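You operate a simulated robot arm through the tools that you are given. There is no shell and no other tool. Be economical: measure what you need, move in short steps, check, and stop when the job is done.

Carry out the task below with a simulated two-armed robot. There is one attempt and no reset: what you move stays moved.

TASK
Set the scent pot's vent knob to OPEN and shelve it with the refill bottle.
Fine: screw the bottle's cap on tight first; hold the pot while you turn the knob; both go up on the oak wall shelf.

It is judged by the outcome, as a careful person would: the job done as asked, and still so three seconds after it is handed in. It fails if anything else is knocked over, pushed out of place, dropped, spilled or broken. Lids that push on must go on centred and level and be pressed home; caps that screw on are set level and turned clockwise until they are tight.

THE ROBOT
Two 7-joint arms with two-finger parallel grippers on one trunk, on a base that drives. Base frame: it is fixed to the floor where the robot stands at the start and does not move with it; the origin is under the middle of the robot, x ahead of it, y to its left, z up. Units: mm, rad, N and s.
The left shoulder is at the start at [70, 134, 1201], the right one opposite. With the tool pointing down near the work surface each hand reaches from about 100 to 640 mm from the robot's upright axis, wherever it stands, measured 20 degrees to its own side. Places, roughly: vent knob [500, -200, 900]; oak wall shelf [700, 300, 1200]. Payload 1.57 kg a hand.
The TCP of each hand is the grasp point between the finger pads, 30 mm short of the fingertips. In the tool frame z runs along the fingers and y along their closing line. The gripper opens to 80 mm. The fingers are 17 mm wide and 12 mm thick; the gripper's body (40 by 82 mm) begins 80 mm behind the TCP.
Orientation is that of the tool frame in the base frame, as [roll, pitch, yaw] about the fixed x, y, z axes, in that order (R = Rz(yaw) Ry(pitch) Rx(roll)). With the fingers straight down and closing along the base's y, the tool's x points along the base's -x, its y along +y and its z along -z.

THE INTERFACE
- The arms move only by the tool nudge_tool. It takes "left_motion", "right_motion" or both (then of equal length, played together; a hand with none holds still); each is a list of rows, each an object (a shift or turn left out is 0, a gripper value left out holds the last) with "offset": the shift along the base's x, y, z in units of 50 mm (1.0 is 50 mm), a list of three; "delta_rot": the turn, a rotation vector about the base's x, y, z in units of 6 degrees (1.0 is 6 degrees), a list of three; "hand": the finger opening in mm, from 0 to 80. In form: [{"offset": [dx, dy, dz], "delta_rot": [ax, ay, az], "hand": hand}, ...]. A call has 1 to 8 rows; each row shifts and turns the commanded pose from where the row before left it. A call with a number of a shift or a turn outside -1 to 1 is refused whole. Rows are played at 5 a second. More than 50 mm and 0.15 rad between two rows, or a gripper value outside its range, and nothing of the call is played. Where a pose cannot be reached the arm comes as near as it can. A force on the tool above 40 N (or 10 N above the force at the start of the call, whichever is more), or a blocked arm, ends the call early, and 0.2 s more pass. The fingers move at their own pace (about 153 mm/s each) and stop on an object; they squeeze with about 20 N. The grip force told is the motor's: it shows also when the fingers shut on nothing. Time passes only in rows, and 0.2 s behind the last, so rows that do not move let the fingers close. The reply holds the time, the measured pose of the TCP, the force on the tool along the base axes, the opening and the grip force, in the units named above and with some noise, and new pictures: "show" is both (left out), scene, wrist or none (wrist: the cameras of the hands that moved).
- Cameras (640 x 400 px; columns grow to the right, rows downward): "scene" is now at [134.8, 19.3, 1423.8]; the picture's right is [0.20, -0.98, 0.00], its down [-0.62, -0.12, -0.78] and it looks along [0.76, 0.15, -0.63] (base axes); focal length 251 px, centre (320, 200). "left" rides on the left gripper at [-32, 0, -78] in its tool frame; the picture's right is [0.00, -1.00, 0.00], its down [0.97, 0.00, -0.24] and it looks along [0.24, 0.00, 0.97] (tool axes); focal length 218 px, centre (320, 200). "right" rides on the right gripper at [-32, 0, -78] in its tool frame; the picture's right is [0.00, -1.00, 0.00], its down [0.97, 0.00, -0.24] and it looks along [0.24, 0.00, 0.97] (tool axes); focal length 218 px, centre (320, 200). There is no depth. A picture from a camera that has moved, and an enlarged one, comes with that camera's place and axes in the base frame and with its lens.
- slide_trunk(by): slides the trunk up (or, below 0, down) by that many mm; the arms and the scene camera ride with it, the base frame stays. It gives what a move gives, with no picture.
- base_move(legs): drives the robot by 1 to 6 legs, each [ahead, left, turn to the left] in mm, mm and rad, along the robot's own axes; the way and the turn of a leg run together, so that a leg with both is an arc; at most 1500 mm and 3.142 rad a leg. The arms and the cameras ride along, it lands a little off, and it stops where it bumps. It gives what a move gives, and a new picture of the scene camera.
- head_to(pan, tilt): turns the head with the scene camera to pan (to the left, within 1.501 rad either way) and tilt (down, from -0.506 to 1.204), counted from straight ahead of the robot. It gives what a move gives, and a new picture of the scene camera.
- close_up(camera, box): a new picture of the part [left, top, right, bottom] of that camera's present view, enlarged. It takes no simulated time.
- job_done(): hands the job in; it is judged then, once.

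Go step by step. Nothing tells you exact positions but the pictures and the camera data: compare them with the known pose of the tool, close in by small moves and look again before you grip or let go. The budget is 120 turns and 170 pictures, counting those below and the enlarged ones. Unless the task says otherwise, let go and move clear before handing in, and close with one line.

The tools are called after "Call:" as a command line: name --argument value ..., lists and objects as JSON in quotes. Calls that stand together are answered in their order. nudge_tool: Moves the arms, as the interface text tells. Its arguments: {"type":"object","properties":{"left_motion":{"type":"array","items":{"type":"object","properties":{"offset":{"type":"array","items":{"type":"number"}},"delta_rot":{"type":"array","items":{"type":"number"}},"hand":{"type":"number"}}}},"right_motion":{"type":"array","items":{"type":"object","properties":{"offset":{"type":"array","items":{"type":"number"}},"delta_rot":{"type":"array","items":{"type":"number"}},"hand":{"type":"number"}}}},"show":{"type":"string","enum":["both","scene","wrist","none"]}},"required":[]} The other tools are called the same way: slide_trunk (by) slides the trunk up or down; base_move (legs) drives the base; head_to (pan, tilt) turns the head that bears the scene camera; close_up (camera, box) takes an enlarged picture of a part of a camera's view; job_done () hands the job in.

At the start:

```text
clock: 0.0
left_eef_pos: [435.8, 156.9, 999.5]
left_orientation: [-3.141, 0.001, -3.14]
left_wrist_force: [-0.3, -0.2, -0.4]
left_grip_width: 79.9
left_grasp_force: 0.1
right_eef_pos: [410.5, -173.8, 999.4]
right_orientation: [-3.141, 0.0, 3.141]
right_wrist_force: [-0.4, 0.6, 0.6]
right_grip_width: 80.0
right_grasp_force: 0.0
trunk travel left (down, up): [-775.0, 165.0]
robot x, y, heading: [2.1, 0.3, 0.002]
head pan, tilt: [0.199, 0.679]
```

scene: 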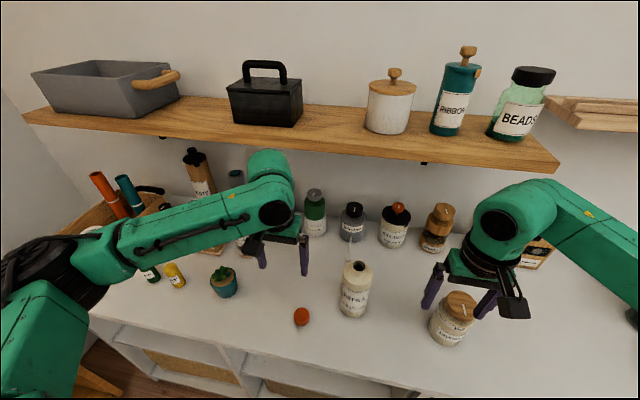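
right: 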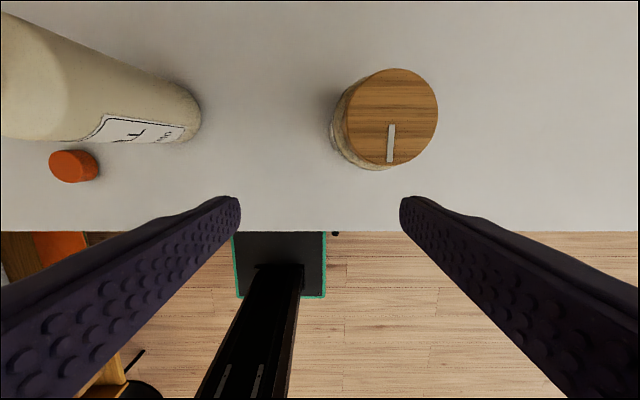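
left: 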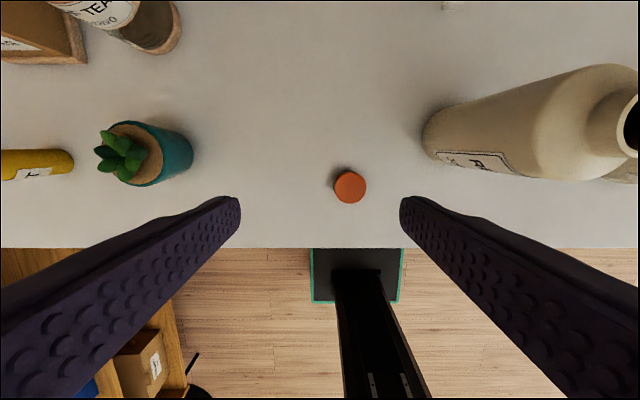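

The orange cap lies at about [418, 120, 808]. The open refill bottle is near [485, 0], and the pot with its slotted knob is near [466, -225]. I'll zoom in before moving anything.

Call:
close_up --camera "scene" --box '[280, 240, 520, 390]'

Call:
close_up --camera "right" --box '[280, 40, 480, 190]'

Call:
close_up --camera "scene" --box '[20, 40, 640, 190]'

```text
2.67 times, centred on (400, 315) of scene
camera zoom: at [134.8, 19.3, 1423.8], right [0.2, -0.98, 0.0], down [-0.62, -0.12, -0.78], along [0.76, 0.15, -0.63], focal length 670 px, centre (107, -107)
```

zoom: 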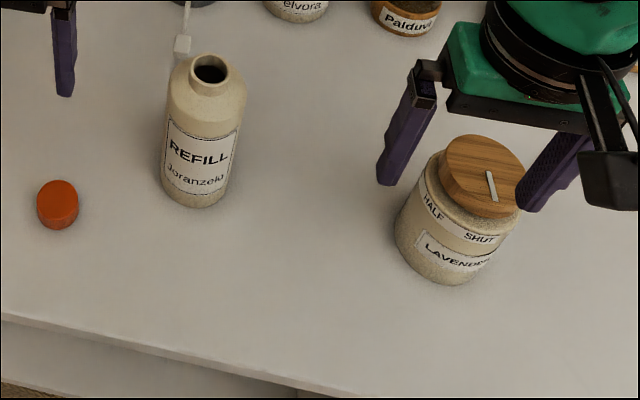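

```text
2.67 times, centred on (380, 115) of right
camera zoom: at [442.6, -174.8, 1077.6], right [0.0, -1.0, 0.0], down [-0.97, 0.0, 0.24], along [-0.24, 0.0, -0.97], focal length 582 px, centre (160, 427)
```

zoom: 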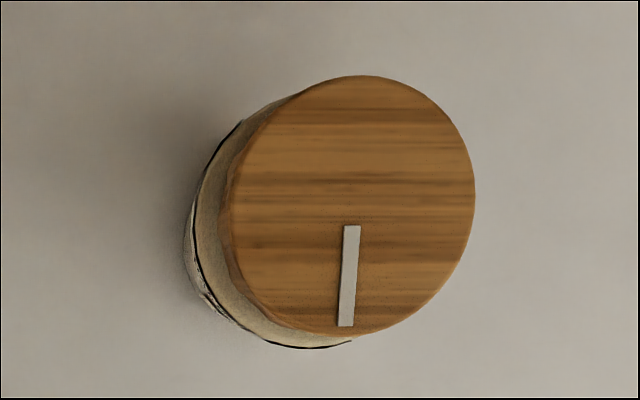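

```text
1.03 times, centred on (330, 115) of scene
camera zoom: at [134.8, 19.3, 1423.8], right [0.2, -0.98, 0.0], down [-0.62, -0.12, -0.78], along [0.76, 0.15, -0.63], focal length 259 px, centre (310, 288)
```

zoom: 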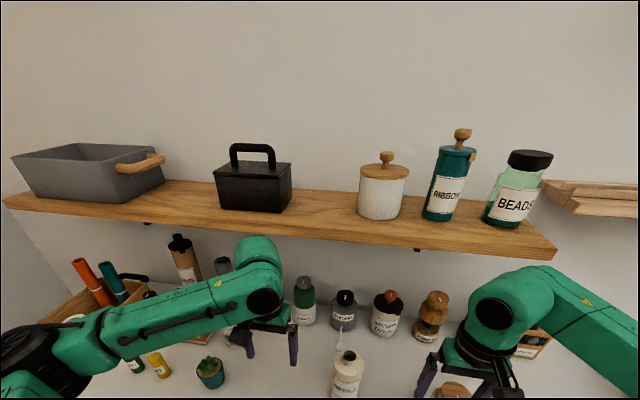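

The pot's band reads HALF then SHUT from left to right, so OPEN is probably further round toward +y. I'll move the left hand above the cap and open the view further.

Call:
nudge_tool --left_motion '[{"offset": [-0.12, -0.25, -0.8]}, {"offset": [-0.12, -0.25, -0.8]}, {"offset": [-0.12, -0.25, -0.7]}, {}]' --show "both"

```text
clock: 1.0
left_eef_pos: [417.4, 120.4, 883.4]
left_orientation: [-3.139, 0.0, -3.142]
left_wrist_force: [0.3, 0.0, -0.2]
left_grip_width: 79.6
left_grasp_force: 0.2
right_eef_pos: [411.5, -173.9, 999.5]
right_orientation: [-3.141, -0.001, 3.141]
right_wrist_force: [0.9, 0.9, 0.6]
right_grip_width: 80.3
right_grasp_force: 0.1
trunk travel left (down, up): [-775.0, 165.0]
robot x, y, heading: [-0.2, 2.8, 0.006]
head pan, tilt: [0.199, 0.679]
camera scene: at [134.8, 19.4, 1423.8], right [0.2, -0.98, 0.0], down [-0.62, -0.12, -0.78], along [0.76, 0.15, -0.63], focal length 251 px, centre (320, 200)
camera left: at [449.5, 120.7, 961.8], right [0.0, -1.0, 0.0], down [-0.97, 0.0, 0.24], along [-0.24, 0.0, -0.97], focal length 218 px, centre (320, 200)
```

scene: 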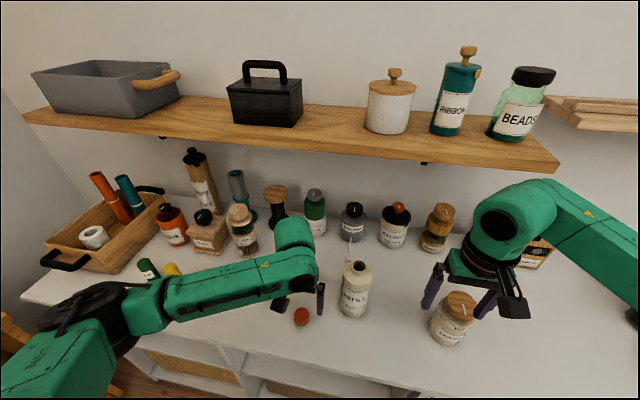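
left: 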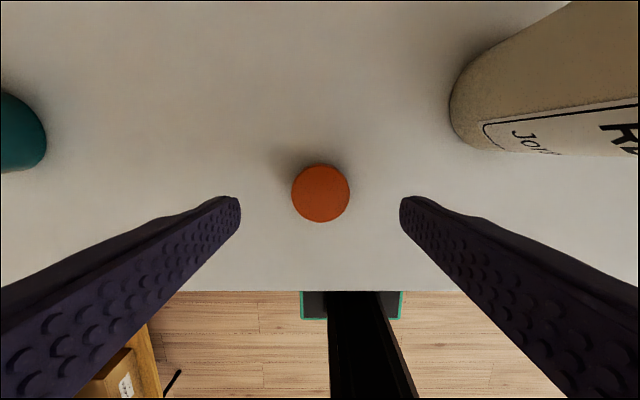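

The cap is centred under the left hand at [420, 120]. I'll go down so the fingertips sit a little above the table, then close.

Call:
nudge_tool --left_motion '[{"offset": [0.05, 0, -0.45]}, {"offset": [0, 0, -0.45]}, {"hand": 30}, {"hand": 30}, {"hand": 30}]' --show "wrist"

Call:
close_up --camera "scene" --box '[250, 230, 410, 330]'

```text
clock: 2.2
left_eef_pos: [420.6, 120.2, 838.3]
left_orientation: [3.139, -0.001, -3.141]
left_wrist_force: [0.2, 0.1, 0.3]
left_grip_width: 34.9
left_grasp_force: 20.1
right_eef_pos: [411.4, -174.4, 1000.5]
right_orientation: [3.141, 0.001, 3.141]
right_wrist_force: [0.4, 0.7, 0.2]
right_grip_width: 80.0
right_grasp_force: 0.1
trunk travel left (down, up): [-775.0, 165.0]
robot x, y, heading: [-0.3, 0.9, -0.003]
head pan, tilt: [0.199, 0.679]
camera left: at [451.6, 120.2, 918.0], right [0.0, -1.0, 0.0], down [-0.97, 0.0, 0.24], along [-0.24, 0.0, -0.97], focal length 218 px, centre (320, 200)
```

left: 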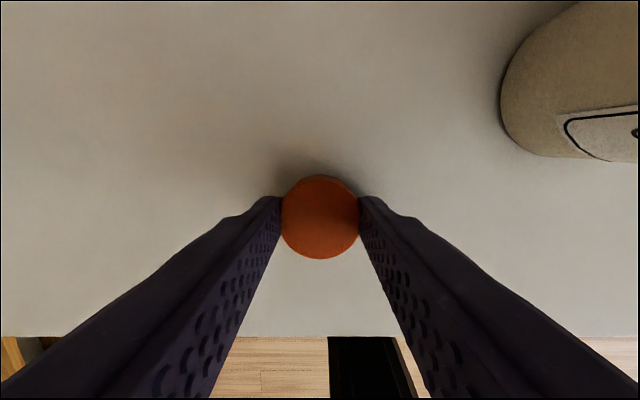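

```text
4.00 times, centred on (330, 280) of scene
camera zoom: at [134.8, 19.2, 1423.8], right [0.2, -0.98, 0.0], down [-0.62, -0.12, -0.78], along [0.76, 0.15, -0.63], focal length 1005 px, centre (280, -120)
```

zoom: 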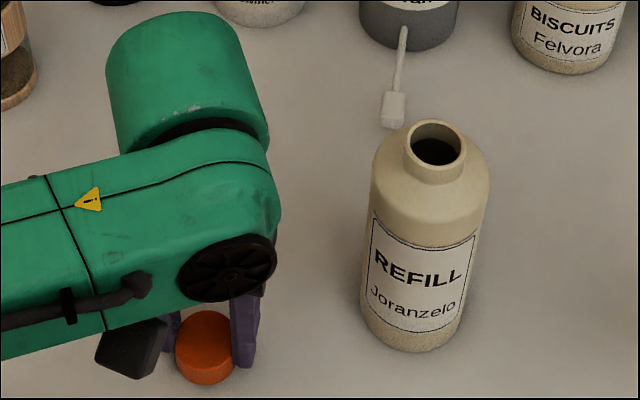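

The left hand holds the cap (35 mm wide) centred. I'll lift it and swing the right hand level, fingers pointing ahead, in front of the bottle so it can hold it.

Call:
nudge_tool --left_motion '[{"offset": [0, 0, 0.3]}, {"offset": [0, 0, 0.5]}, {"offset": [0, 0, 0.6]}, {"offset": [0, 0, 0.6]}, {"offset": [0, 0, 0.6]}, {"offset": [0, 0, 0.6]}, {"offset": [0, 0, 0.4]}, {}]' --right_motion '[{"offset": [-0.24, 0.3, 0], "delta_rot": [0, -1, 0]}, {"offset": [-0.24, 0.3, 0], "delta_rot": [0, -1, 0]}, {"offset": [-0.24, 0.3, 0], "delta_rot": [0, -1, 0]}, {"offset": [-0.24, 0.3, 0], "delta_rot": [0, -1, 0]}, {"offset": [-0.24, 0.3, 0], "delta_rot": [0, -1, 0]}, {"offset": [-0.24, 0.3, 0], "delta_rot": [0, -1, 0]}, {"offset": [-0.24, 0.3, 0], "delta_rot": [0, -1, 0]}, {"offset": [-0.24, 0.3, 0], "delta_rot": [0, -1, 0]}]' --show "both"

```text
clock: 4.0
left_eef_pos: [417.3, 124.6, 1021.0]
left_orientation: [-3.136, 0.003, -3.141]
left_wrist_force: [-0.2, 0.9, -0.5]
left_grip_width: 35.0
left_grasp_force: 19.6
right_eef_pos: [321.5, -46.8, 1005.5]
right_orientation: [3.124, 0.852, 3.107]
right_wrist_force: [0.4, -0.3, -0.4]
right_grip_width: 79.8
right_grasp_force: 0.0
right hand out of reach, approached as far as the arm can: row 7
trunk travel left (down, up): [-775.0, 165.0]
robot x, y, heading: [-0.0, -0.4, -0.002]
head pan, tilt: [0.199, 0.679]
camera scene: at [132.2, 25.8, 1423.9], right [0.2, -0.98, 0.01], down [-0.61, -0.13, -0.78], along [0.76, 0.15, -0.63], focal length 251 px, centre (320, 200)
camera right: at [283.5, -48.0, 1080.9], right [-0.02, -1.0, -0.01], down [-0.82, 0.02, -0.57], along [0.57, 0.0, -0.82], focal length 218 px, centre (320, 200)
camera left: at [448.4, 125.3, 1100.4], right [0.0, -1.0, 0.01], down [-0.97, 0.0, 0.24], along [-0.24, -0.01, -0.97], focal length 218 px, centre (320, 200)
```

scene: 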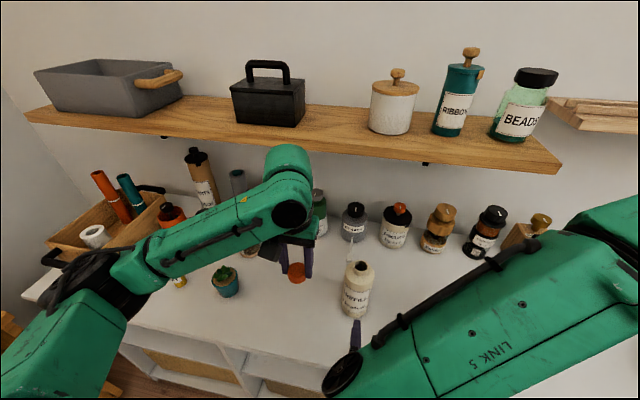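
right: 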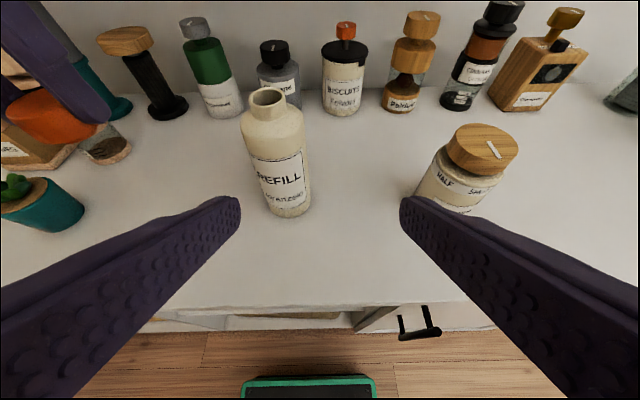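
left: 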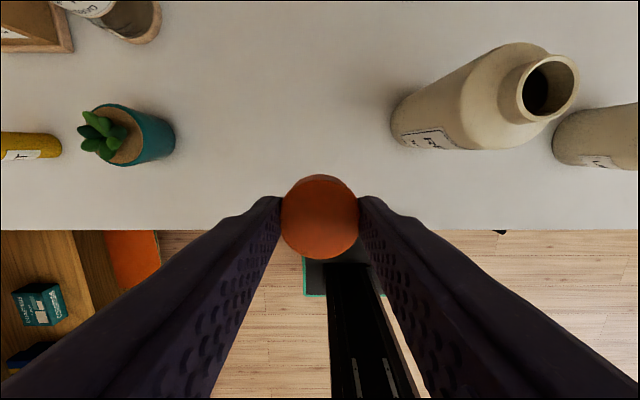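

The right arm is cramped this close to the body, so I'll back the base 90 mm to give it room.

Call:
base_move --legs '[[-90, 0, 0]]'

```text
clock: 5.1
left_eef_pos: [331.1, 119.9, 1020.2]
left_orientation: [-3.139, -0.004, 3.139]
left_wrist_force: [-0.1, 0.6, 0.5]
left_grip_width: 35.0
left_grasp_force: 19.5
right_eef_pos: [235.8, -50.0, 1003.8]
right_orientation: [3.12, 0.849, 3.107]
right_wrist_force: [0.1, 0.5, 0.0]
right_grip_width: 79.9
right_grasp_force: 0.0
trunk travel left (down, up): [-775.0, 165.0]
robot x, y, heading: [-89.1, 1.8, -0.003]
head pan, tilt: [0.199, 0.679]
camera scene: at [47.9, 19.8, 1423.5], right [0.2, -0.98, 0.0], down [-0.62, -0.12, -0.78], along [0.76, 0.15, -0.63], focal length 251 px, centre (320, 200)
```

scene: 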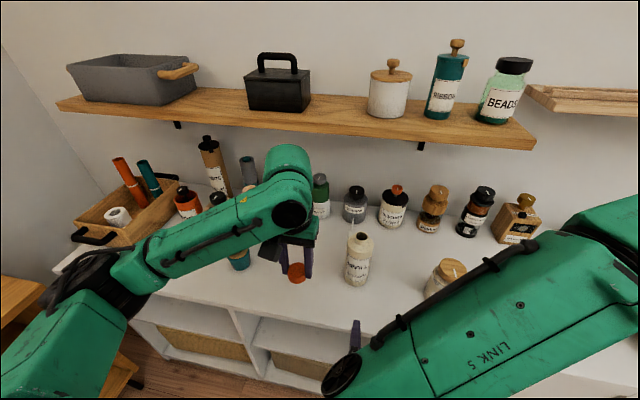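

Call:
nudge_tool --right_motion '[{"offset": [0.8, 0.2, -0.2], "delta_rot": [0, -1, 0]}, {"offset": [0.6, 0.1, -0.5], "delta_rot": [0, -1, 0]}, {"offset": [0.4, 0.1, -0.6], "delta_rot": [0, -1, 0]}, {"offset": [0.4, 0.1, -0.6], "delta_rot": [0, -1, 0]}, {"offset": [0.2, 0, -0.4], "delta_rot": [0, -1, 0]}, {}]' --show "both"

```text
clock: 6.5
left_eef_pos: [330.3, 119.3, 1020.7]
left_orientation: [3.141, 0.0, 3.139]
left_wrist_force: [-0.6, -0.8, 0.1]
left_grip_width: 35.0
left_grasp_force: 20.3
right_eef_pos: [352.4, -26.3, 886.8]
right_orientation: [3.024, 1.377, 3.019]
right_wrist_force: [0.4, 0.3, 0.1]
right_grip_width: 79.7
right_grasp_force: 0.1
trunk travel left (down, up): [-775.0, 165.0]
robot x, y, heading: [-88.4, 1.3, -0.002]
head pan, tilt: [0.199, 0.679]
camera scene: at [45.0, 18.9, 1423.9], right [0.2, -0.98, 0.0], down [-0.62, -0.12, -0.78], along [0.76, 0.15, -0.63], focal length 251 px, centre (320, 200)
camera right: at [282.5, -28.4, 933.6], right [-0.01, -1.0, -0.02], down [-0.42, 0.02, -0.91], along [0.91, 0.0, -0.42], focal length 218 px, centre (320, 200)
```

scene: 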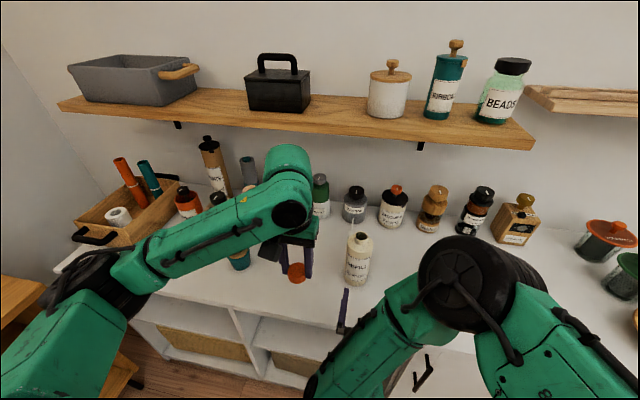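
right: 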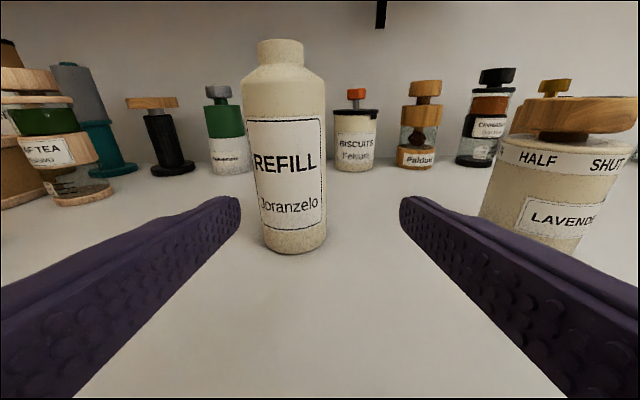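

I have a clear view: the bottle axis is near [491, 1], 72 mm across, with its top at about 970. I'll centre the right hand on it and move closer.

Call:
nudge_tool --right_motion '[{"offset": [0.3, 0.27, -0.2]}, {"offset": [0.3, 0.27, -0.2]}, {}]' --show "wrist"

```text
clock: 7.3
left_eef_pos: [330.0, 120.2, 1020.3]
left_orientation: [3.141, 0.0, 3.139]
left_wrist_force: [-0.8, -0.6, -0.2]
left_grip_width: 35.0
left_grasp_force: 19.8
right_eef_pos: [384.1, 1.9, 866.8]
right_orientation: [3.026, 1.375, 3.02]
right_wrist_force: [0.2, -0.3, -0.1]
right_grip_width: 79.8
right_grasp_force: 0.0
trunk travel left (down, up): [-775.0, 165.0]
robot x, y, heading: [-88.2, 2.2, -0.001]
head pan, tilt: [0.199, 0.679]
camera right: at [312.1, 0.1, 913.5], right [-0.01, -1.0, -0.02], down [-0.42, 0.02, -0.91], along [0.91, 0.0, -0.42], focal length 218 px, centre (320, 200)
```

right: 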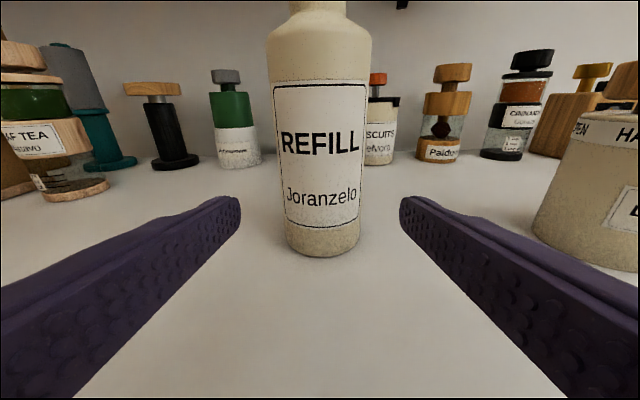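

The bottle is centred between the fingers (OPEN also shows on the pot, left of HALF). I'll go ahead 104 mm and close gently.

Call:
nudge_tool --right_motion '[{"offset": [0.42, 0, 0]}, {"offset": [0.42, 0, 0]}, {"offset": [0.42, 0, 0]}, {"offset": [0.42, 0, 0]}, {"offset": [0.4, 0, 0]}, {}]' --show "both"

```text
clock: 8.7
left_eef_pos: [330.4, 119.2, 1020.3]
left_orientation: [3.141, -0.002, 3.14]
left_wrist_force: [0.8, -0.2, 0.2]
left_grip_width: 35.2
left_grasp_force: 20.1
right_eef_pos: [488.1, 0.3, 868.1]
right_orientation: [3.027, 1.377, 3.019]
right_wrist_force: [0.2, -0.5, 2.2]
right_grip_width: 80.1
right_grasp_force: 0.1
trunk travel left (down, up): [-775.0, 165.0]
robot x, y, heading: [-89.9, 1.0, 0.003]
head pan, tilt: [0.199, 0.679]
camera scene: at [45.9, 19.3, 1423.8], right [0.2, -0.98, 0.0], down [-0.62, -0.12, -0.78], along [0.76, 0.15, -0.63], focal length 251 px, centre (320, 200)
camera right: at [417.4, -1.4, 915.4], right [-0.01, -1.0, -0.02], down [-0.42, 0.02, -0.91], along [0.91, 0.0, -0.42], focal length 218 px, centre (320, 200)
```

scene: 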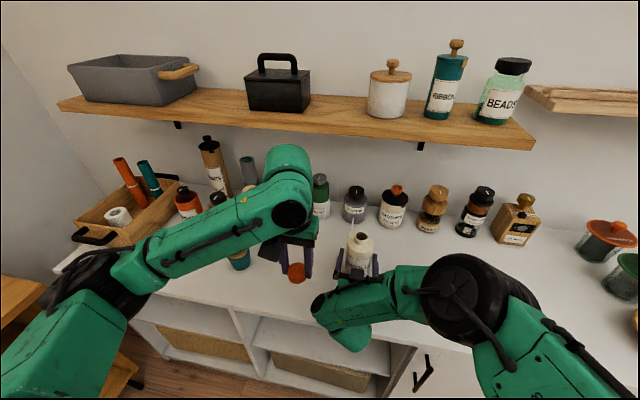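
right: 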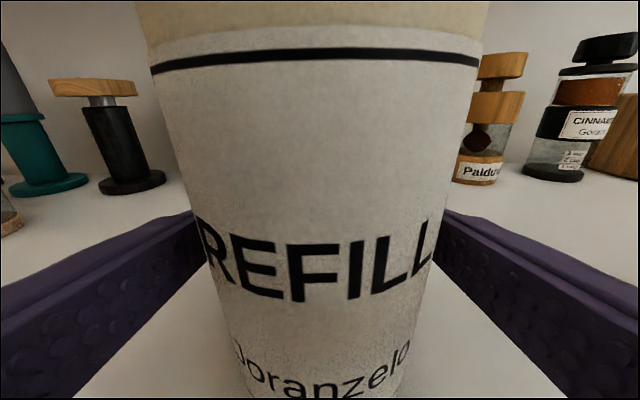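

Call:
nudge_tool --right_motion '[{"hand": 74}, {"hand": 66}, {"hand": 60}, {"hand": 60}]' --show "wrist"

Call:
close_up --camera "scene" --box '[270, 210, 430, 310]'

```text
clock: 9.7
left_eef_pos: [330.2, 119.7, 1021.0]
left_orientation: [3.14, 0.0, 3.139]
left_wrist_force: [0.2, -0.1, 0.1]
left_grip_width: 35.1
left_grasp_force: 19.9
right_eef_pos: [486.7, -0.1, 869.0]
right_orientation: [3.029, 1.375, 3.022]
right_wrist_force: [2.9, -0.3, 5.4]
right_grip_width: 65.6
right_grasp_force: 20.1
trunk travel left (down, up): [-775.0, 165.0]
robot x, y, heading: [-88.7, 1.1, -0.002]
head pan, tilt: [0.199, 0.679]
camera right: at [416.9, -1.4, 915.5], right [-0.01, -1.0, -0.02], down [-0.42, 0.02, -0.91], along [0.91, 0.0, -0.42], focal length 218 px, centre (320, 200)
```

right: 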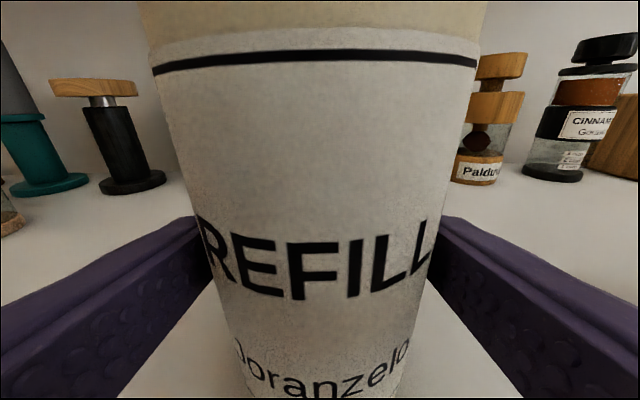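

```text
4.00 times, centred on (350, 260) of scene
camera zoom: at [45.6, 19.1, 1423.8], right [0.2, -0.98, 0.0], down [-0.62, -0.12, -0.78], along [0.76, 0.15, -0.63], focal length 1005 px, centre (200, -40)
```

zoom: 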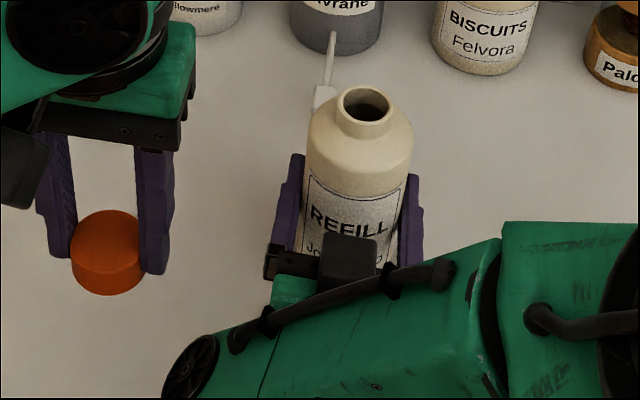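

The bottle is held (65.6 mm wide). Now I'll bring the left hand close to one side and above to measure the mouth from its camera.

Call:
nudge_tool --left_motion '[{"offset": [0.5, -0.2, 0.3]}, {"offset": [0.5, -0.2, 0.4]}, {"offset": [0.5, -0.4, 0.2]}, {"offset": [0.5, -0.4, 0]}, {"offset": [0.4, -0.4, 0]}, {}]' --show "both"

```text
clock: 11.1
left_eef_pos: [447.7, 39.1, 1065.9]
left_orientation: [-3.141, 0.0, 3.14]
left_wrist_force: [-0.4, -0.3, 0.7]
left_grip_width: 35.0
left_grasp_force: 19.9
right_eef_pos: [487.8, -0.2, 868.9]
right_orientation: [3.034, 1.376, 3.025]
right_wrist_force: [1.0, -0.2, 6.0]
right_grip_width: 65.2
right_grasp_force: 20.2
trunk travel left (down, up): [-775.0, 165.0]
robot x, y, heading: [-89.2, -1.2, -0.002]
head pan, tilt: [0.199, 0.679]
camera scene: at [44.6, 19.9, 1423.9], right [0.2, -0.98, 0.0], down [-0.62, -0.12, -0.78], along [0.76, 0.15, -0.63], focal length 251 px, centre (320, 200)
camera left: at [478.7, 38.8, 1144.8], right [0.0, -1.0, 0.0], down [-0.97, 0.0, 0.24], along [-0.24, 0.0, -0.97], focal length 218 px, centre (320, 200)
```

scene: 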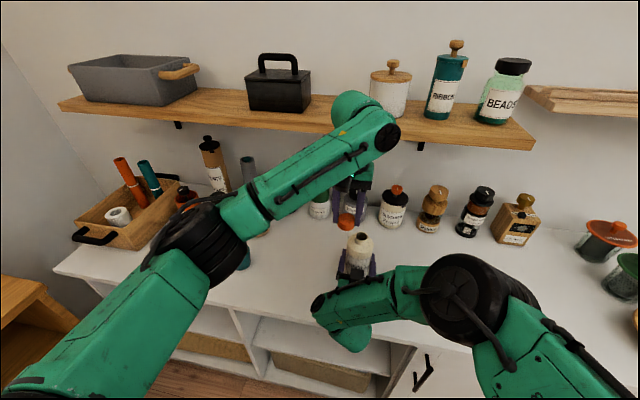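
left: 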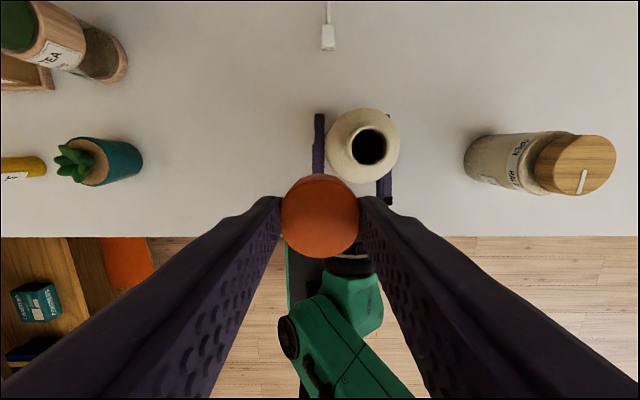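

Call:
close_up --camera "left" --box '[280, 90, 440, 190]'

Call:
close_up --camera "scene" --box '[300, 180, 420, 280]'

```text
4.00 times, centred on (360, 140) of left
camera zoom: at [478.7, 38.8, 1144.8], right [0.0, -1.0, 0.0], down [-0.97, 0.0, 0.24], along [-0.24, 0.0, -0.97], focal length 873 px, centre (160, 440)
```

zoom: 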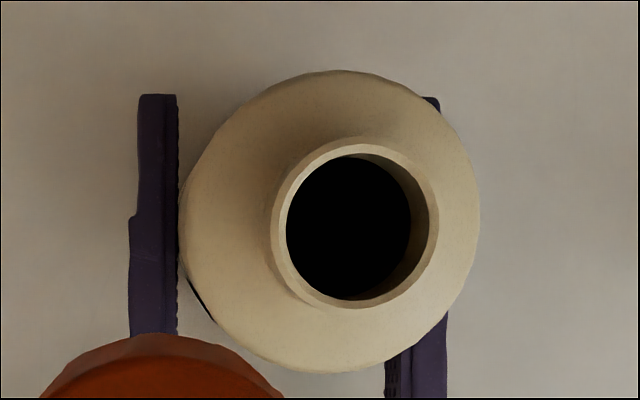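

```text
4.00 times, centred on (360, 230) of scene
camera zoom: at [44.6, 19.9, 1423.9], right [0.2, -0.98, 0.0], down [-0.62, -0.12, -0.78], along [0.76, 0.15, -0.63], focal length 1005 px, centre (160, 80)
```

zoom: 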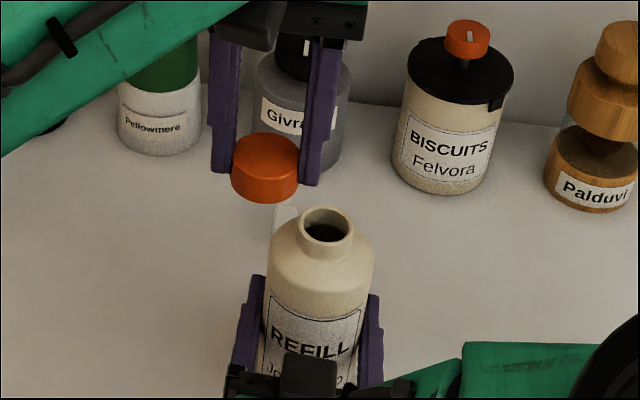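

The mouth is at about [479, 0, 965]. I'll centre the cap above it and turn the hand counter-clockwise first, to leave plenty of clockwise travel.

Call:
nudge_tool --left_motion '[{"offset": [0.16, -0.2, 0], "delta_rot": [0, 0, 1]}, {"offset": [0.16, -0.2, 0], "delta_rot": [0, 0, 1]}, {"offset": [0.16, -0.2, 0], "delta_rot": [0, 0, 1]}, {"offset": [0.17, -0.2, 0], "delta_rot": [0, 0, 1]}, {"delta_rot": [0, 0, 1]}, {"delta_rot": [0, 0, 1]}, {"delta_rot": [0, 0, 1]}, {"delta_rot": [0, 0, 1]}]' --show "none"

Call:
nudge_tool --left_motion '[{"delta_rot": [0, 0, 1]}, {"delta_rot": [0, 0, 1]}, {"delta_rot": [0, 0, 1]}, {"delta_rot": [0, 0, 1]}, {"delta_rot": [0, 0, 1]}, {"delta_rot": [0, 0, 1]}, {}]' --show "both"

```text
clock: 12.9
left_eef_pos: [480.9, -0.0, 1068.0]
left_orientation: [3.14, 0.0, -2.305]
left_wrist_force: [0.2, -0.1, 0.0]
left_grip_width: 34.7
left_grasp_force: 20.0
right_eef_pos: [486.1, 0.6, 868.6]
right_orientation: [3.027, 1.375, 3.019]
right_wrist_force: [-0.4, -0.3, 5.2]
right_grip_width: 65.2
right_grasp_force: 20.0
trunk travel left (down, up): [-775.0, 165.0]
robot x, y, heading: [-87.1, 1.0, 0.003]
head pan, tilt: [0.199, 0.679]
```

```text
clock: 14.5
left_eef_pos: [481.4, 0.2, 1065.4]
left_orientation: [-3.14, 0.0, -1.676]
left_wrist_force: [0.0, -0.4, -0.5]
left_grip_width: 34.8
left_grasp_force: 19.7
right_eef_pos: [486.7, 0.1, 869.5]
right_orientation: [3.027, 1.375, 3.019]
right_wrist_force: [-0.4, -0.2, 4.3]
right_grip_width: 65.2
right_grasp_force: 20.0
trunk travel left (down, up): [-775.0, 165.0]
robot x, y, heading: [-90.7, 0.6, 0.001]
head pan, tilt: [0.199, 0.679]
camera scene: at [44.6, 19.0, 1423.9], right [0.2, -0.98, 0.0], down [-0.62, -0.12, -0.78], along [0.76, 0.15, -0.63], focal length 251 px, centre (320, 200)
camera left: at [483.7, 31.6, 1144.9], right [0.99, -0.1, 0.0], down [-0.1, -0.97, 0.24], along [-0.02, -0.24, -0.97], focal length 218 px, centre (320, 200)
```

scene: 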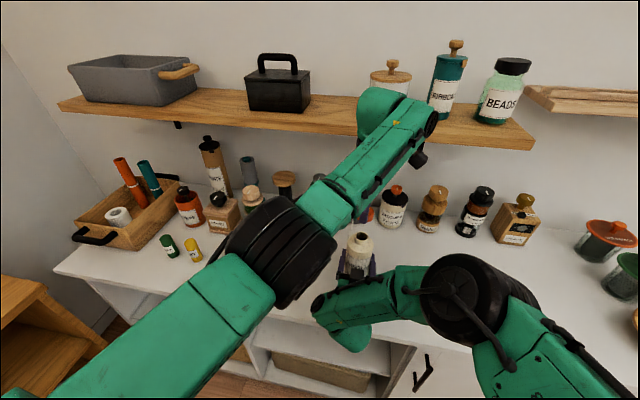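
left: 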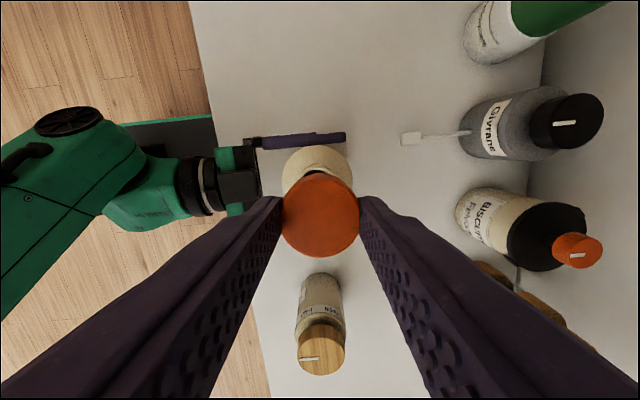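

The cap is about over the mouth. I'll shift -2 mm in x and +1 mm in y, lower to just above the rim, and check.

Call:
nudge_tool --left_motion '[{"offset": [-0.04, 0.02, -0.4]}, {"offset": [0, 0, -0.4]}, {"offset": [0, 0, -0.14]}, {}]' --show "wrist"

Call:
close_up --camera "scene" --box '[300, 180, 420, 280]'

Call:
close_up --camera "right" --box '[160, 0, 480, 200]'

```text
clock: 15.5
left_eef_pos: [479.8, -1.1, 1016.0]
left_orientation: [-3.139, 0.001, -1.678]
left_wrist_force: [0.7, -0.3, 0.7]
left_grip_width: 35.0
left_grasp_force: 20.0
right_eef_pos: [486.6, -0.5, 870.2]
right_orientation: [3.026, 1.376, 3.019]
right_wrist_force: [0.1, 0.3, 4.9]
right_grip_width: 65.4
right_grasp_force: 20.2
trunk travel left (down, up): [-775.0, 165.0]
robot x, y, heading: [-90.1, 0.1, -0.003]
head pan, tilt: [0.199, 0.679]
camera left: at [483.2, 31.5, 1095.8], right [0.99, -0.11, 0.0], down [-0.1, -0.97, 0.24], along [-0.02, -0.24, -0.97], focal length 218 px, centre (320, 200)
```

left: 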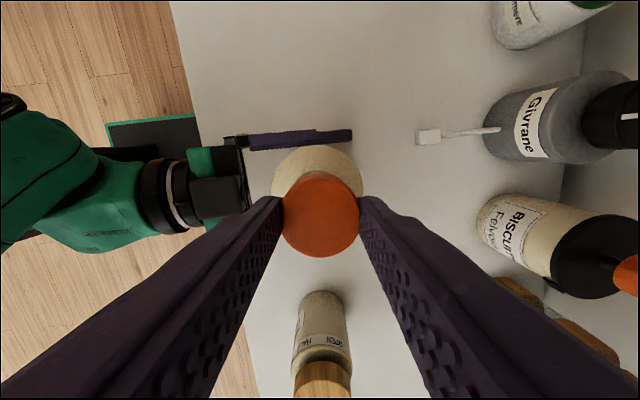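

```text
4.00 times, centred on (360, 230) of scene
camera zoom: at [44.6, 18.9, 1423.9], right [0.2, -0.98, 0.0], down [-0.62, -0.12, -0.78], along [0.76, 0.15, -0.63], focal length 1005 px, centre (160, 80)
```

zoom: 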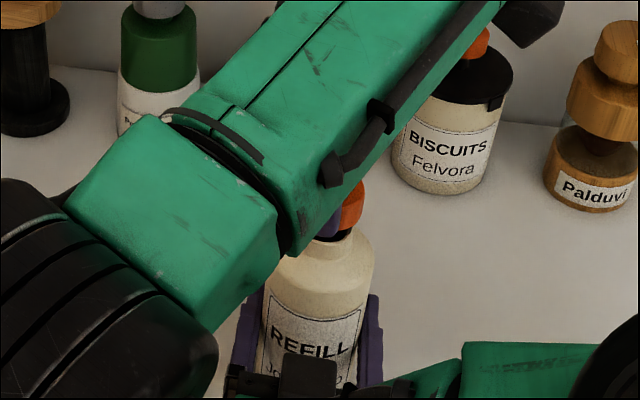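

```text
2.00 times, centred on (320, 100) of right
camera zoom: at [416.0, -1.5, 915.5], right [-0.01, -1.0, -0.02], down [-0.42, 0.02, -0.91], along [0.91, 0.0, -0.42], focal length 436 px, centre (320, 400)
```

zoom: 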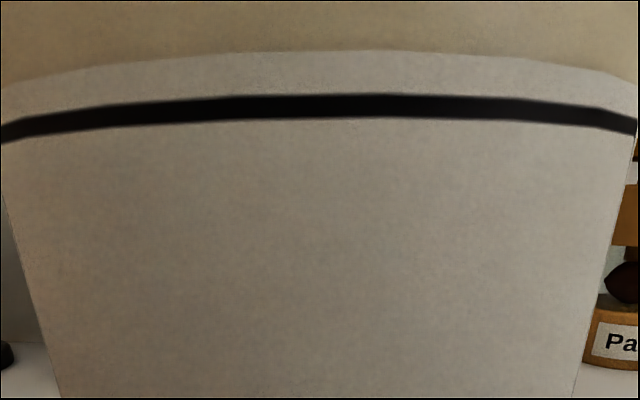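

Call:
close_up --camera "left" --box '[240, 110, 400, 270]'

```text
2.50 times, centred on (320, 190) of left
camera zoom: at [483.2, 31.5, 1095.8], right [0.99, -0.11, 0.0], down [-0.1, -0.97, 0.24], along [-0.02, -0.24, -0.97], focal length 546 px, centre (320, 225)
```

zoom: 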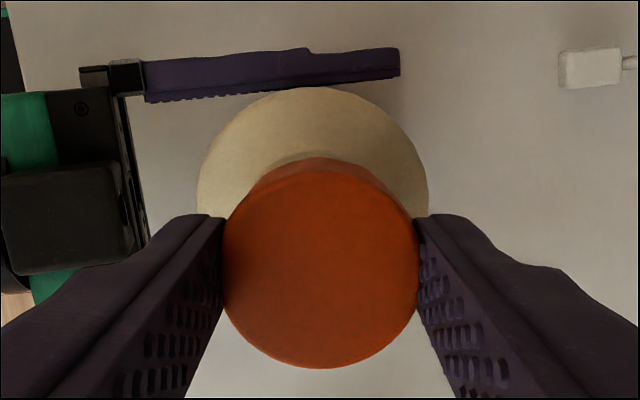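

The cap sits 2 mm too far in +x. I'll correct that and lower slowly to feel for the rim.

Call:
nudge_tool --left_motion '[{"offset": [-0.042, 0.004, -0.1]}, {"offset": [0, 0, -0.08]}, {"offset": [0, 0, -0.04]}, {}]' --show "none"

```text
clock: 16.5
left_eef_pos: [477.9, 0.1, 1009.3]
left_orientation: [-3.141, -0.001, -1.676]
left_wrist_force: [1.0, -1.0, -2.3]
left_grip_width: 35.1
left_grasp_force: 19.8
right_eef_pos: [486.6, 1.2, 868.7]
right_orientation: [3.027, 1.374, 3.02]
right_wrist_force: [-2.3, -0.3, 5.6]
right_grip_width: 65.4
right_grasp_force: 19.8
trunk travel left (down, up): [-775.0, 165.0]
robot x, y, heading: [-90.7, 1.4, -0.003]
head pan, tilt: [0.199, 0.679]
```

Call:
nudge_tool --left_motion '[{"offset": [0, 0, -0.04]}, {}]' --show "wrist"

Call:
close_up --camera "scene" --box '[320, 200, 400, 260]'

```text
clock: 17.1
left_eef_pos: [477.6, -0.5, 1007.0]
left_orientation: [-3.138, -0.001, -1.676]
left_wrist_force: [0.9, 1.3, 5.4]
left_grip_width: 35.1
left_grasp_force: 20.0
right_eef_pos: [485.9, 0.4, 869.4]
right_orientation: [3.025, 1.374, 3.019]
right_wrist_force: [-0.2, -2.1, 2.5]
right_grip_width: 65.3
right_grasp_force: 20.5
trunk travel left (down, up): [-775.0, 165.0]
robot x, y, heading: [-94.3, -0.0, -0.003]
head pan, tilt: [0.199, 0.679]
camera left: at [480.4, 31.8, 1085.5], right [0.99, -0.11, 0.0], down [-0.1, -0.97, 0.24], along [-0.02, -0.24, -0.97], focal length 218 px, centre (320, 200)
```

left: 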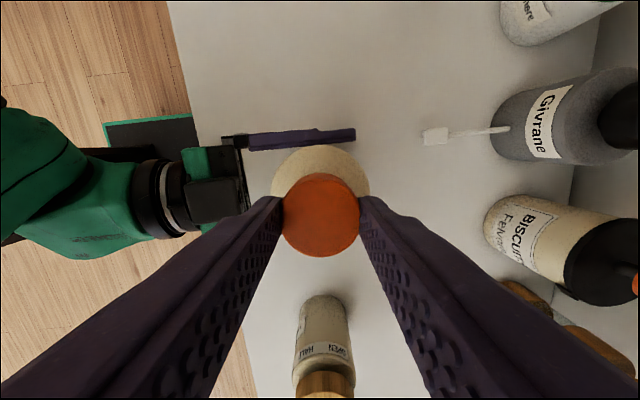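

```text
6.67 times, centred on (360, 230) of scene
camera zoom: at [44.4, 19.1, 1424.0], right [0.2, -0.98, 0.0], down [-0.61, -0.12, -0.78], along [0.76, 0.15, -0.63], focal length 1675 px, centre (53, 0)
```

zoom: 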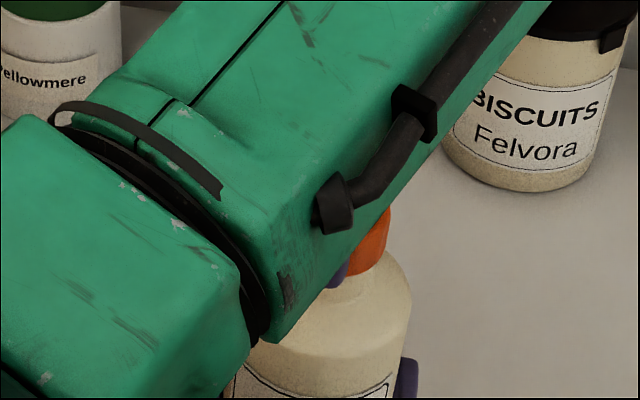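

The cap touches the rim. Now I'll turn it clockwise with light downward pressure.

Call:
nudge_tool --left_motion '[{"delta_rot": [0, 0, -1], "offset": [0, 0, -0.01]}, {"delta_rot": [0, 0, -1], "offset": [0, 0, -0.005]}, {"delta_rot": [0, 0, -1], "offset": [0, 0, -0.005]}, {"delta_rot": [0, 0, -1], "offset": [0, 0, -0.005]}, {"delta_rot": [0, 0, -1], "offset": [0, 0, -0.005]}, {"delta_rot": [0, 0, -1], "offset": [0, 0, -0.005]}, {"delta_rot": [0, 0, -1], "offset": [0, 0, -0.005]}, {"delta_rot": [0, 0, -1], "offset": [0, 0, -0.005]}]' --show "none"

Call:
nudge_tool --left_motion '[{"delta_rot": [0, 0, -1], "offset": [0, 0, -0.005]}, {"delta_rot": [0, 0, -1], "offset": [0, 0, -0.005]}, {"delta_rot": [0, 0, -1], "offset": [0, 0, -0.005]}, {"delta_rot": [0, 0, -1], "offset": [0, 0, -0.005]}, {"delta_rot": [0, 0, -1], "offset": [0, 0, -0.005]}, {"delta_rot": [0, 0, -1], "offset": [0, 0, -0.005]}, {"delta_rot": [0, 0, -1], "offset": [0, 0, -0.005]}, {"delta_rot": [0, 0, -1], "offset": [0, 0, -0.005]}]' --show "both"

```text
clock: 18.9
left_eef_pos: [477.5, 0.1, 1005.5]
left_orientation: [-3.137, 0.001, -2.518]
left_wrist_force: [2.8, -3.8, 21.6]
left_grip_width: 35.1
left_grasp_force: 19.8
right_eef_pos: [484.6, 0.7, 868.6]
right_orientation: [3.027, 1.375, 3.021]
right_wrist_force: [2.4, 2.2, -3.3]
right_grip_width: 65.5
right_grasp_force: 19.5
trunk travel left (down, up): [-775.0, 165.0]
robot x, y, heading: [-86.8, -3.2, -0.002]
head pan, tilt: [0.199, 0.679]
```

```text
clock: 20.7
left_eef_pos: [477.6, 0.3, 1002.3]
left_orientation: [-3.141, 0.001, 2.928]
left_wrist_force: [2.2, -6.2, 9.1]
left_grip_width: 35.1
left_grasp_force: 20.2
right_eef_pos: [486.2, 0.2, 869.5]
right_orientation: [3.027, 1.374, 3.019]
right_wrist_force: [-5.0, 6.3, 0.0]
right_grip_width: 65.4
right_grasp_force: 20.2
trunk travel left (down, up): [-775.0, 165.0]
robot x, y, heading: [-92.3, -0.1, 0.001]
head pan, tilt: [0.199, 0.679]
camera scene: at [43.6, 19.0, 1423.9], right [0.2, -0.98, 0.0], down [-0.61, -0.12, -0.78], along [0.76, 0.15, -0.63], focal length 251 px, centre (320, 200)
camera left: at [507.5, -6.2, 1081.7], right [-0.21, -0.98, 0.0], down [-0.95, 0.2, 0.24], along [-0.24, 0.05, -0.97], focal length 218 px, centre (320, 200)
```

scene: 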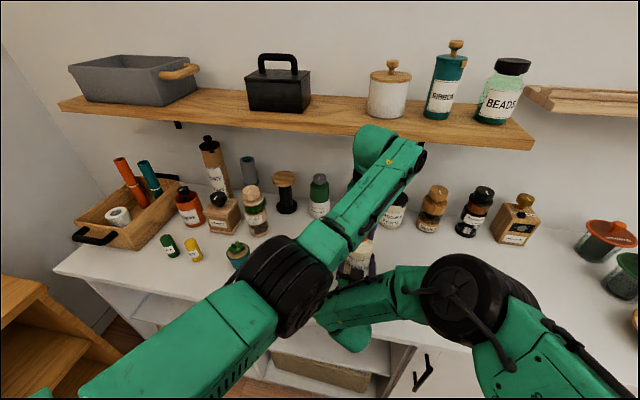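
left: 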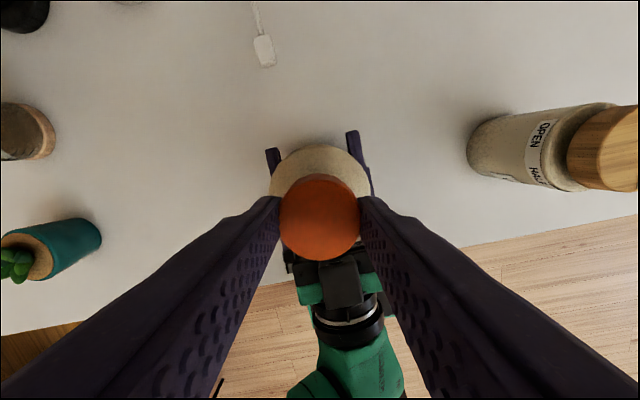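

It is going down (1007 to 1002) and the push force fell, so the thread seems to catch. I'll keep turning.

Call:
nudge_tool --left_motion '[{"delta_rot": [0, 0, -1], "offset": [0, 0, -0.005]}, {"delta_rot": [0, 0, -1], "offset": [0, 0, -0.005]}, {"delta_rot": [0, 0, -1], "offset": [0, 0, -0.005]}, {"delta_rot": [0, 0, -1], "offset": [0, 0, -0.005]}, {"delta_rot": [0, 0, -1], "offset": [0, 0, -0.005]}, {"delta_rot": [0, 0, -1], "offset": [0, 0, -0.005]}, {"delta_rot": [0, 0, -1], "offset": [0, 0, -0.005]}, {"delta_rot": [0, 0, -1], "offset": [0, 0, -0.005]}]' --show "none"

Call:
nudge_tool --left_motion '[{"delta_rot": [0, 0, -1], "offset": [0, 0, -0.005]}, {"delta_rot": [0, 0, -1], "offset": [0, 0, -0.005]}, {"delta_rot": [0, 0, -1], "offset": [0, 0, -0.005]}, {"delta_rot": [0, 0, -1], "offset": [0, 0, -0.005]}, {"delta_rot": [0, 0, -1], "offset": [0, 0, -0.005]}, {"delta_rot": [0, 0, -1], "offset": [0, 0, -0.005]}, {"delta_rot": [0, 0, -1], "offset": [0, 0, -0.005]}, {"delta_rot": [0, 0, -1], "offset": [0, 0, -0.005]}]' --show "both"

Call:
close_up --camera "right" --box '[0, 0, 640, 400]'

```text
clock: 22.5
left_eef_pos: [478.0, 0.8, 1001.5]
left_orientation: [3.141, 0.002, 2.091]
left_wrist_force: [-1.3, -3.7, 13.6]
left_grip_width: 34.9
left_grasp_force: 20.0
right_eef_pos: [487.5, 0.1, 869.5]
right_orientation: [3.025, 1.374, 3.02]
right_wrist_force: [2.8, 5.3, -3.7]
right_grip_width: 65.5
right_grasp_force: 19.4
trunk travel left (down, up): [-775.0, 165.0]
robot x, y, heading: [-90.9, 1.0, -0.002]
head pan, tilt: [0.199, 0.679]
```

```text
clock: 24.3
left_eef_pos: [476.7, 0.3, 999.4]
left_orientation: [-3.142, -0.002, 1.256]
left_wrist_force: [7.5, -0.5, 11.9]
left_grip_width: 36.0
left_grasp_force: 19.9
right_eef_pos: [486.3, -1.1, 868.4]
right_orientation: [3.029, 1.378, 3.019]
right_wrist_force: [-6.5, -0.4, 0.0]
right_grip_width: 65.3
right_grasp_force: 19.4
trunk travel left (down, up): [-775.0, 165.0]
robot x, y, heading: [-86.6, 1.7, -0.002]
head pan, tilt: [0.199, 0.679]
camera scene: at [43.7, 18.9, 1424.0], right [0.2, -0.98, 0.0], down [-0.61, -0.12, -0.78], along [0.76, 0.15, -0.63], focal length 251 px, centre (320, 200)
camera left: at [466.2, -30.1, 1078.9], right [-0.95, 0.31, 0.0], down [0.3, 0.92, 0.24], along [0.08, 0.23, -0.97], focal length 218 px, centre (320, 200)
```

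scene: 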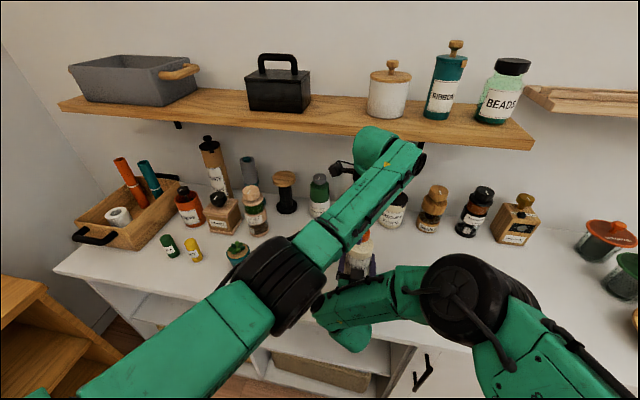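
left: 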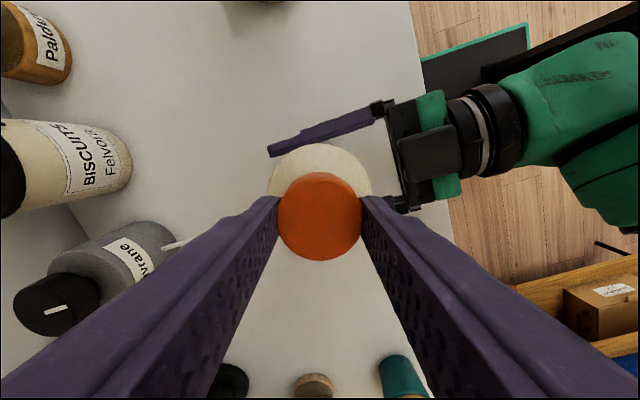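

```text
1.00 times, centred on (320, 200) of right
camera zoom: at [415.4, -1.8, 915.8], right [-0.01, -1.0, -0.02], down [-0.42, 0.02, -0.91], along [0.91, 0.0, -0.42], focal length 218 px, centre (320, 200)
```

zoom: 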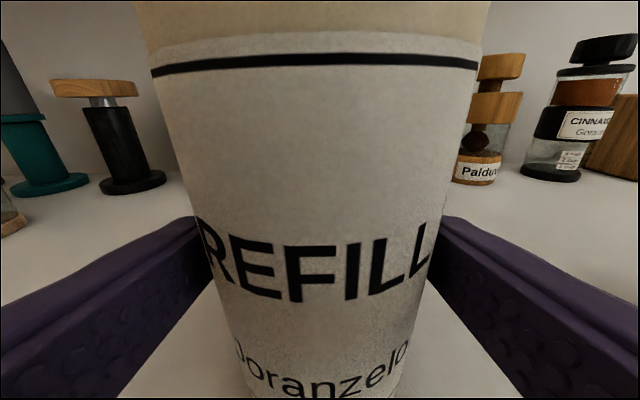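

The bottle hasn't turned in the right hand. The finger width jumped to 36, which suggests the fingers slipped on a tight cap. I'll regrip after turning the hand back and check by turning further.

Call:
nudge_tool --left_motion '[{"hand": 55, "offset": [0, 0, 0.06]}, {"hand": 55}, {"delta_rot": [0, 0, 1]}, {"delta_rot": [0, 0, 1]}, {"delta_rot": [0, 0, 1]}, {"delta_rot": [0, 0, 1]}, {"delta_rot": [0, 0, 1]}, {"delta_rot": [0, 0, 1]}]' --show "wrist"

Call:
nudge_tool --left_motion '[{"delta_rot": [0, 0, 1]}, {"delta_rot": [0, 0, 1]}, {"delta_rot": [0, 0, 1]}, {"delta_rot": [0, 0, 1]}, {"delta_rot": [0, 0, 1]}, {"delta_rot": [0, 0, 1]}, {"delta_rot": [0, 0, 1]}, {"delta_rot": [0, 0, 1]}]' --show "none"

Call:
nudge_tool --left_motion '[{"delta_rot": [0, 0, 1]}, {"delta_rot": [0, 0, 1]}, {"delta_rot": [0, 0, 1]}, {"delta_rot": [0, 0, 1]}, {"delta_rot": [0, 0, 1]}, {"delta_rot": [0, 0, 1]}, {"delta_rot": [0, 0, 1]}, {"delta_rot": [0, 0, 1]}]' --show "wrist"

```text
clock: 26.1
left_eef_pos: [477.7, -0.7, 1001.8]
left_orientation: [3.141, -0.001, 1.886]
left_wrist_force: [-0.7, 0.3, -0.7]
left_grip_width: 55.0
left_grasp_force: 0.1
right_eef_pos: [487.4, 0.1, 868.4]
right_orientation: [3.025, 1.377, 3.017]
right_wrist_force: [1.9, -2.2, 7.3]
right_grip_width: 65.3
right_grasp_force: 20.1
trunk travel left (down, up): [-775.0, 165.0]
robot x, y, heading: [-87.4, 0.6, -0.005]
head pan, tilt: [0.199, 0.679]
camera left: at [487.4, -30.1, 1081.4], right [-0.95, -0.31, 0.0], down [-0.3, 0.92, 0.24], along [-0.07, 0.23, -0.97], focal length 218 px, centre (320, 200)
```

left: 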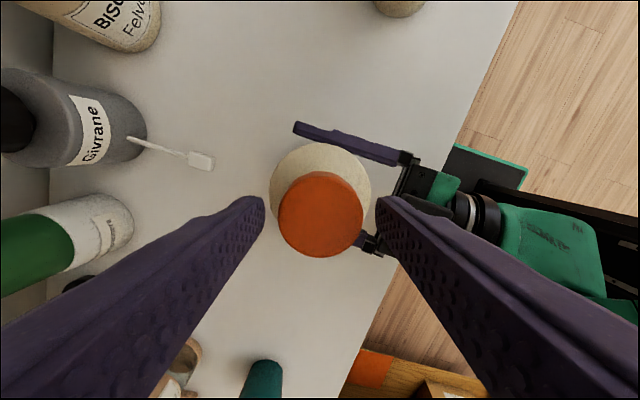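

```text
clock: 27.9
left_eef_pos: [478.2, 0.8, 1001.7]
left_orientation: [-3.141, 0.0, 2.724]
left_wrist_force: [-0.3, 0.2, -0.6]
left_grip_width: 55.1
left_grasp_force: 0.1
right_eef_pos: [486.3, -0.8, 868.4]
right_orientation: [3.026, 1.376, 3.017]
right_wrist_force: [3.4, -2.4, 9.3]
right_grip_width: 65.5
right_grasp_force: 19.8
trunk travel left (down, up): [-775.0, 165.0]
robot x, y, heading: [-90.0, -0.2, -0.001]
head pan, tilt: [0.199, 0.679]
```

```text
clock: 29.7
left_eef_pos: [478.1, -0.1, 1001.6]
left_orientation: [3.141, 0.002, -2.721]
left_wrist_force: [0.0, 0.3, 0.0]
left_grip_width: 54.9
left_grasp_force: 0.0
right_eef_pos: [486.6, -0.9, 868.1]
right_orientation: [3.024, 1.375, 3.019]
right_wrist_force: [2.9, -1.4, 8.6]
right_grip_width: 65.3
right_grasp_force: 19.9
trunk travel left (down, up): [-775.0, 165.0]
robot x, y, heading: [-87.0, 2.1, -0.001]
head pan, tilt: [0.199, 0.679]
camera left: at [507.1, 13.3, 1081.5], right [0.41, -0.91, 0.0], down [-0.89, -0.4, 0.24], along [-0.22, -0.1, -0.97], focal length 218 px, centre (320, 200)
```

left: 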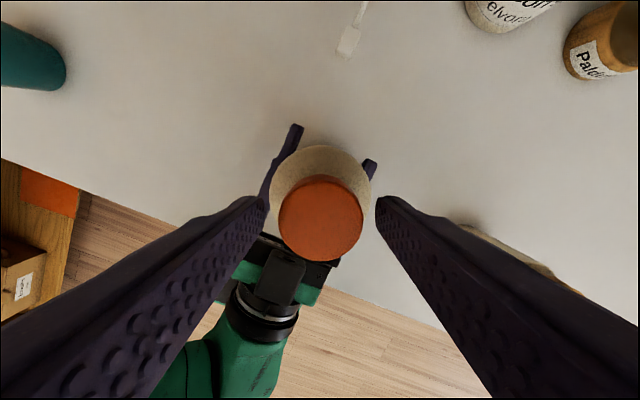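

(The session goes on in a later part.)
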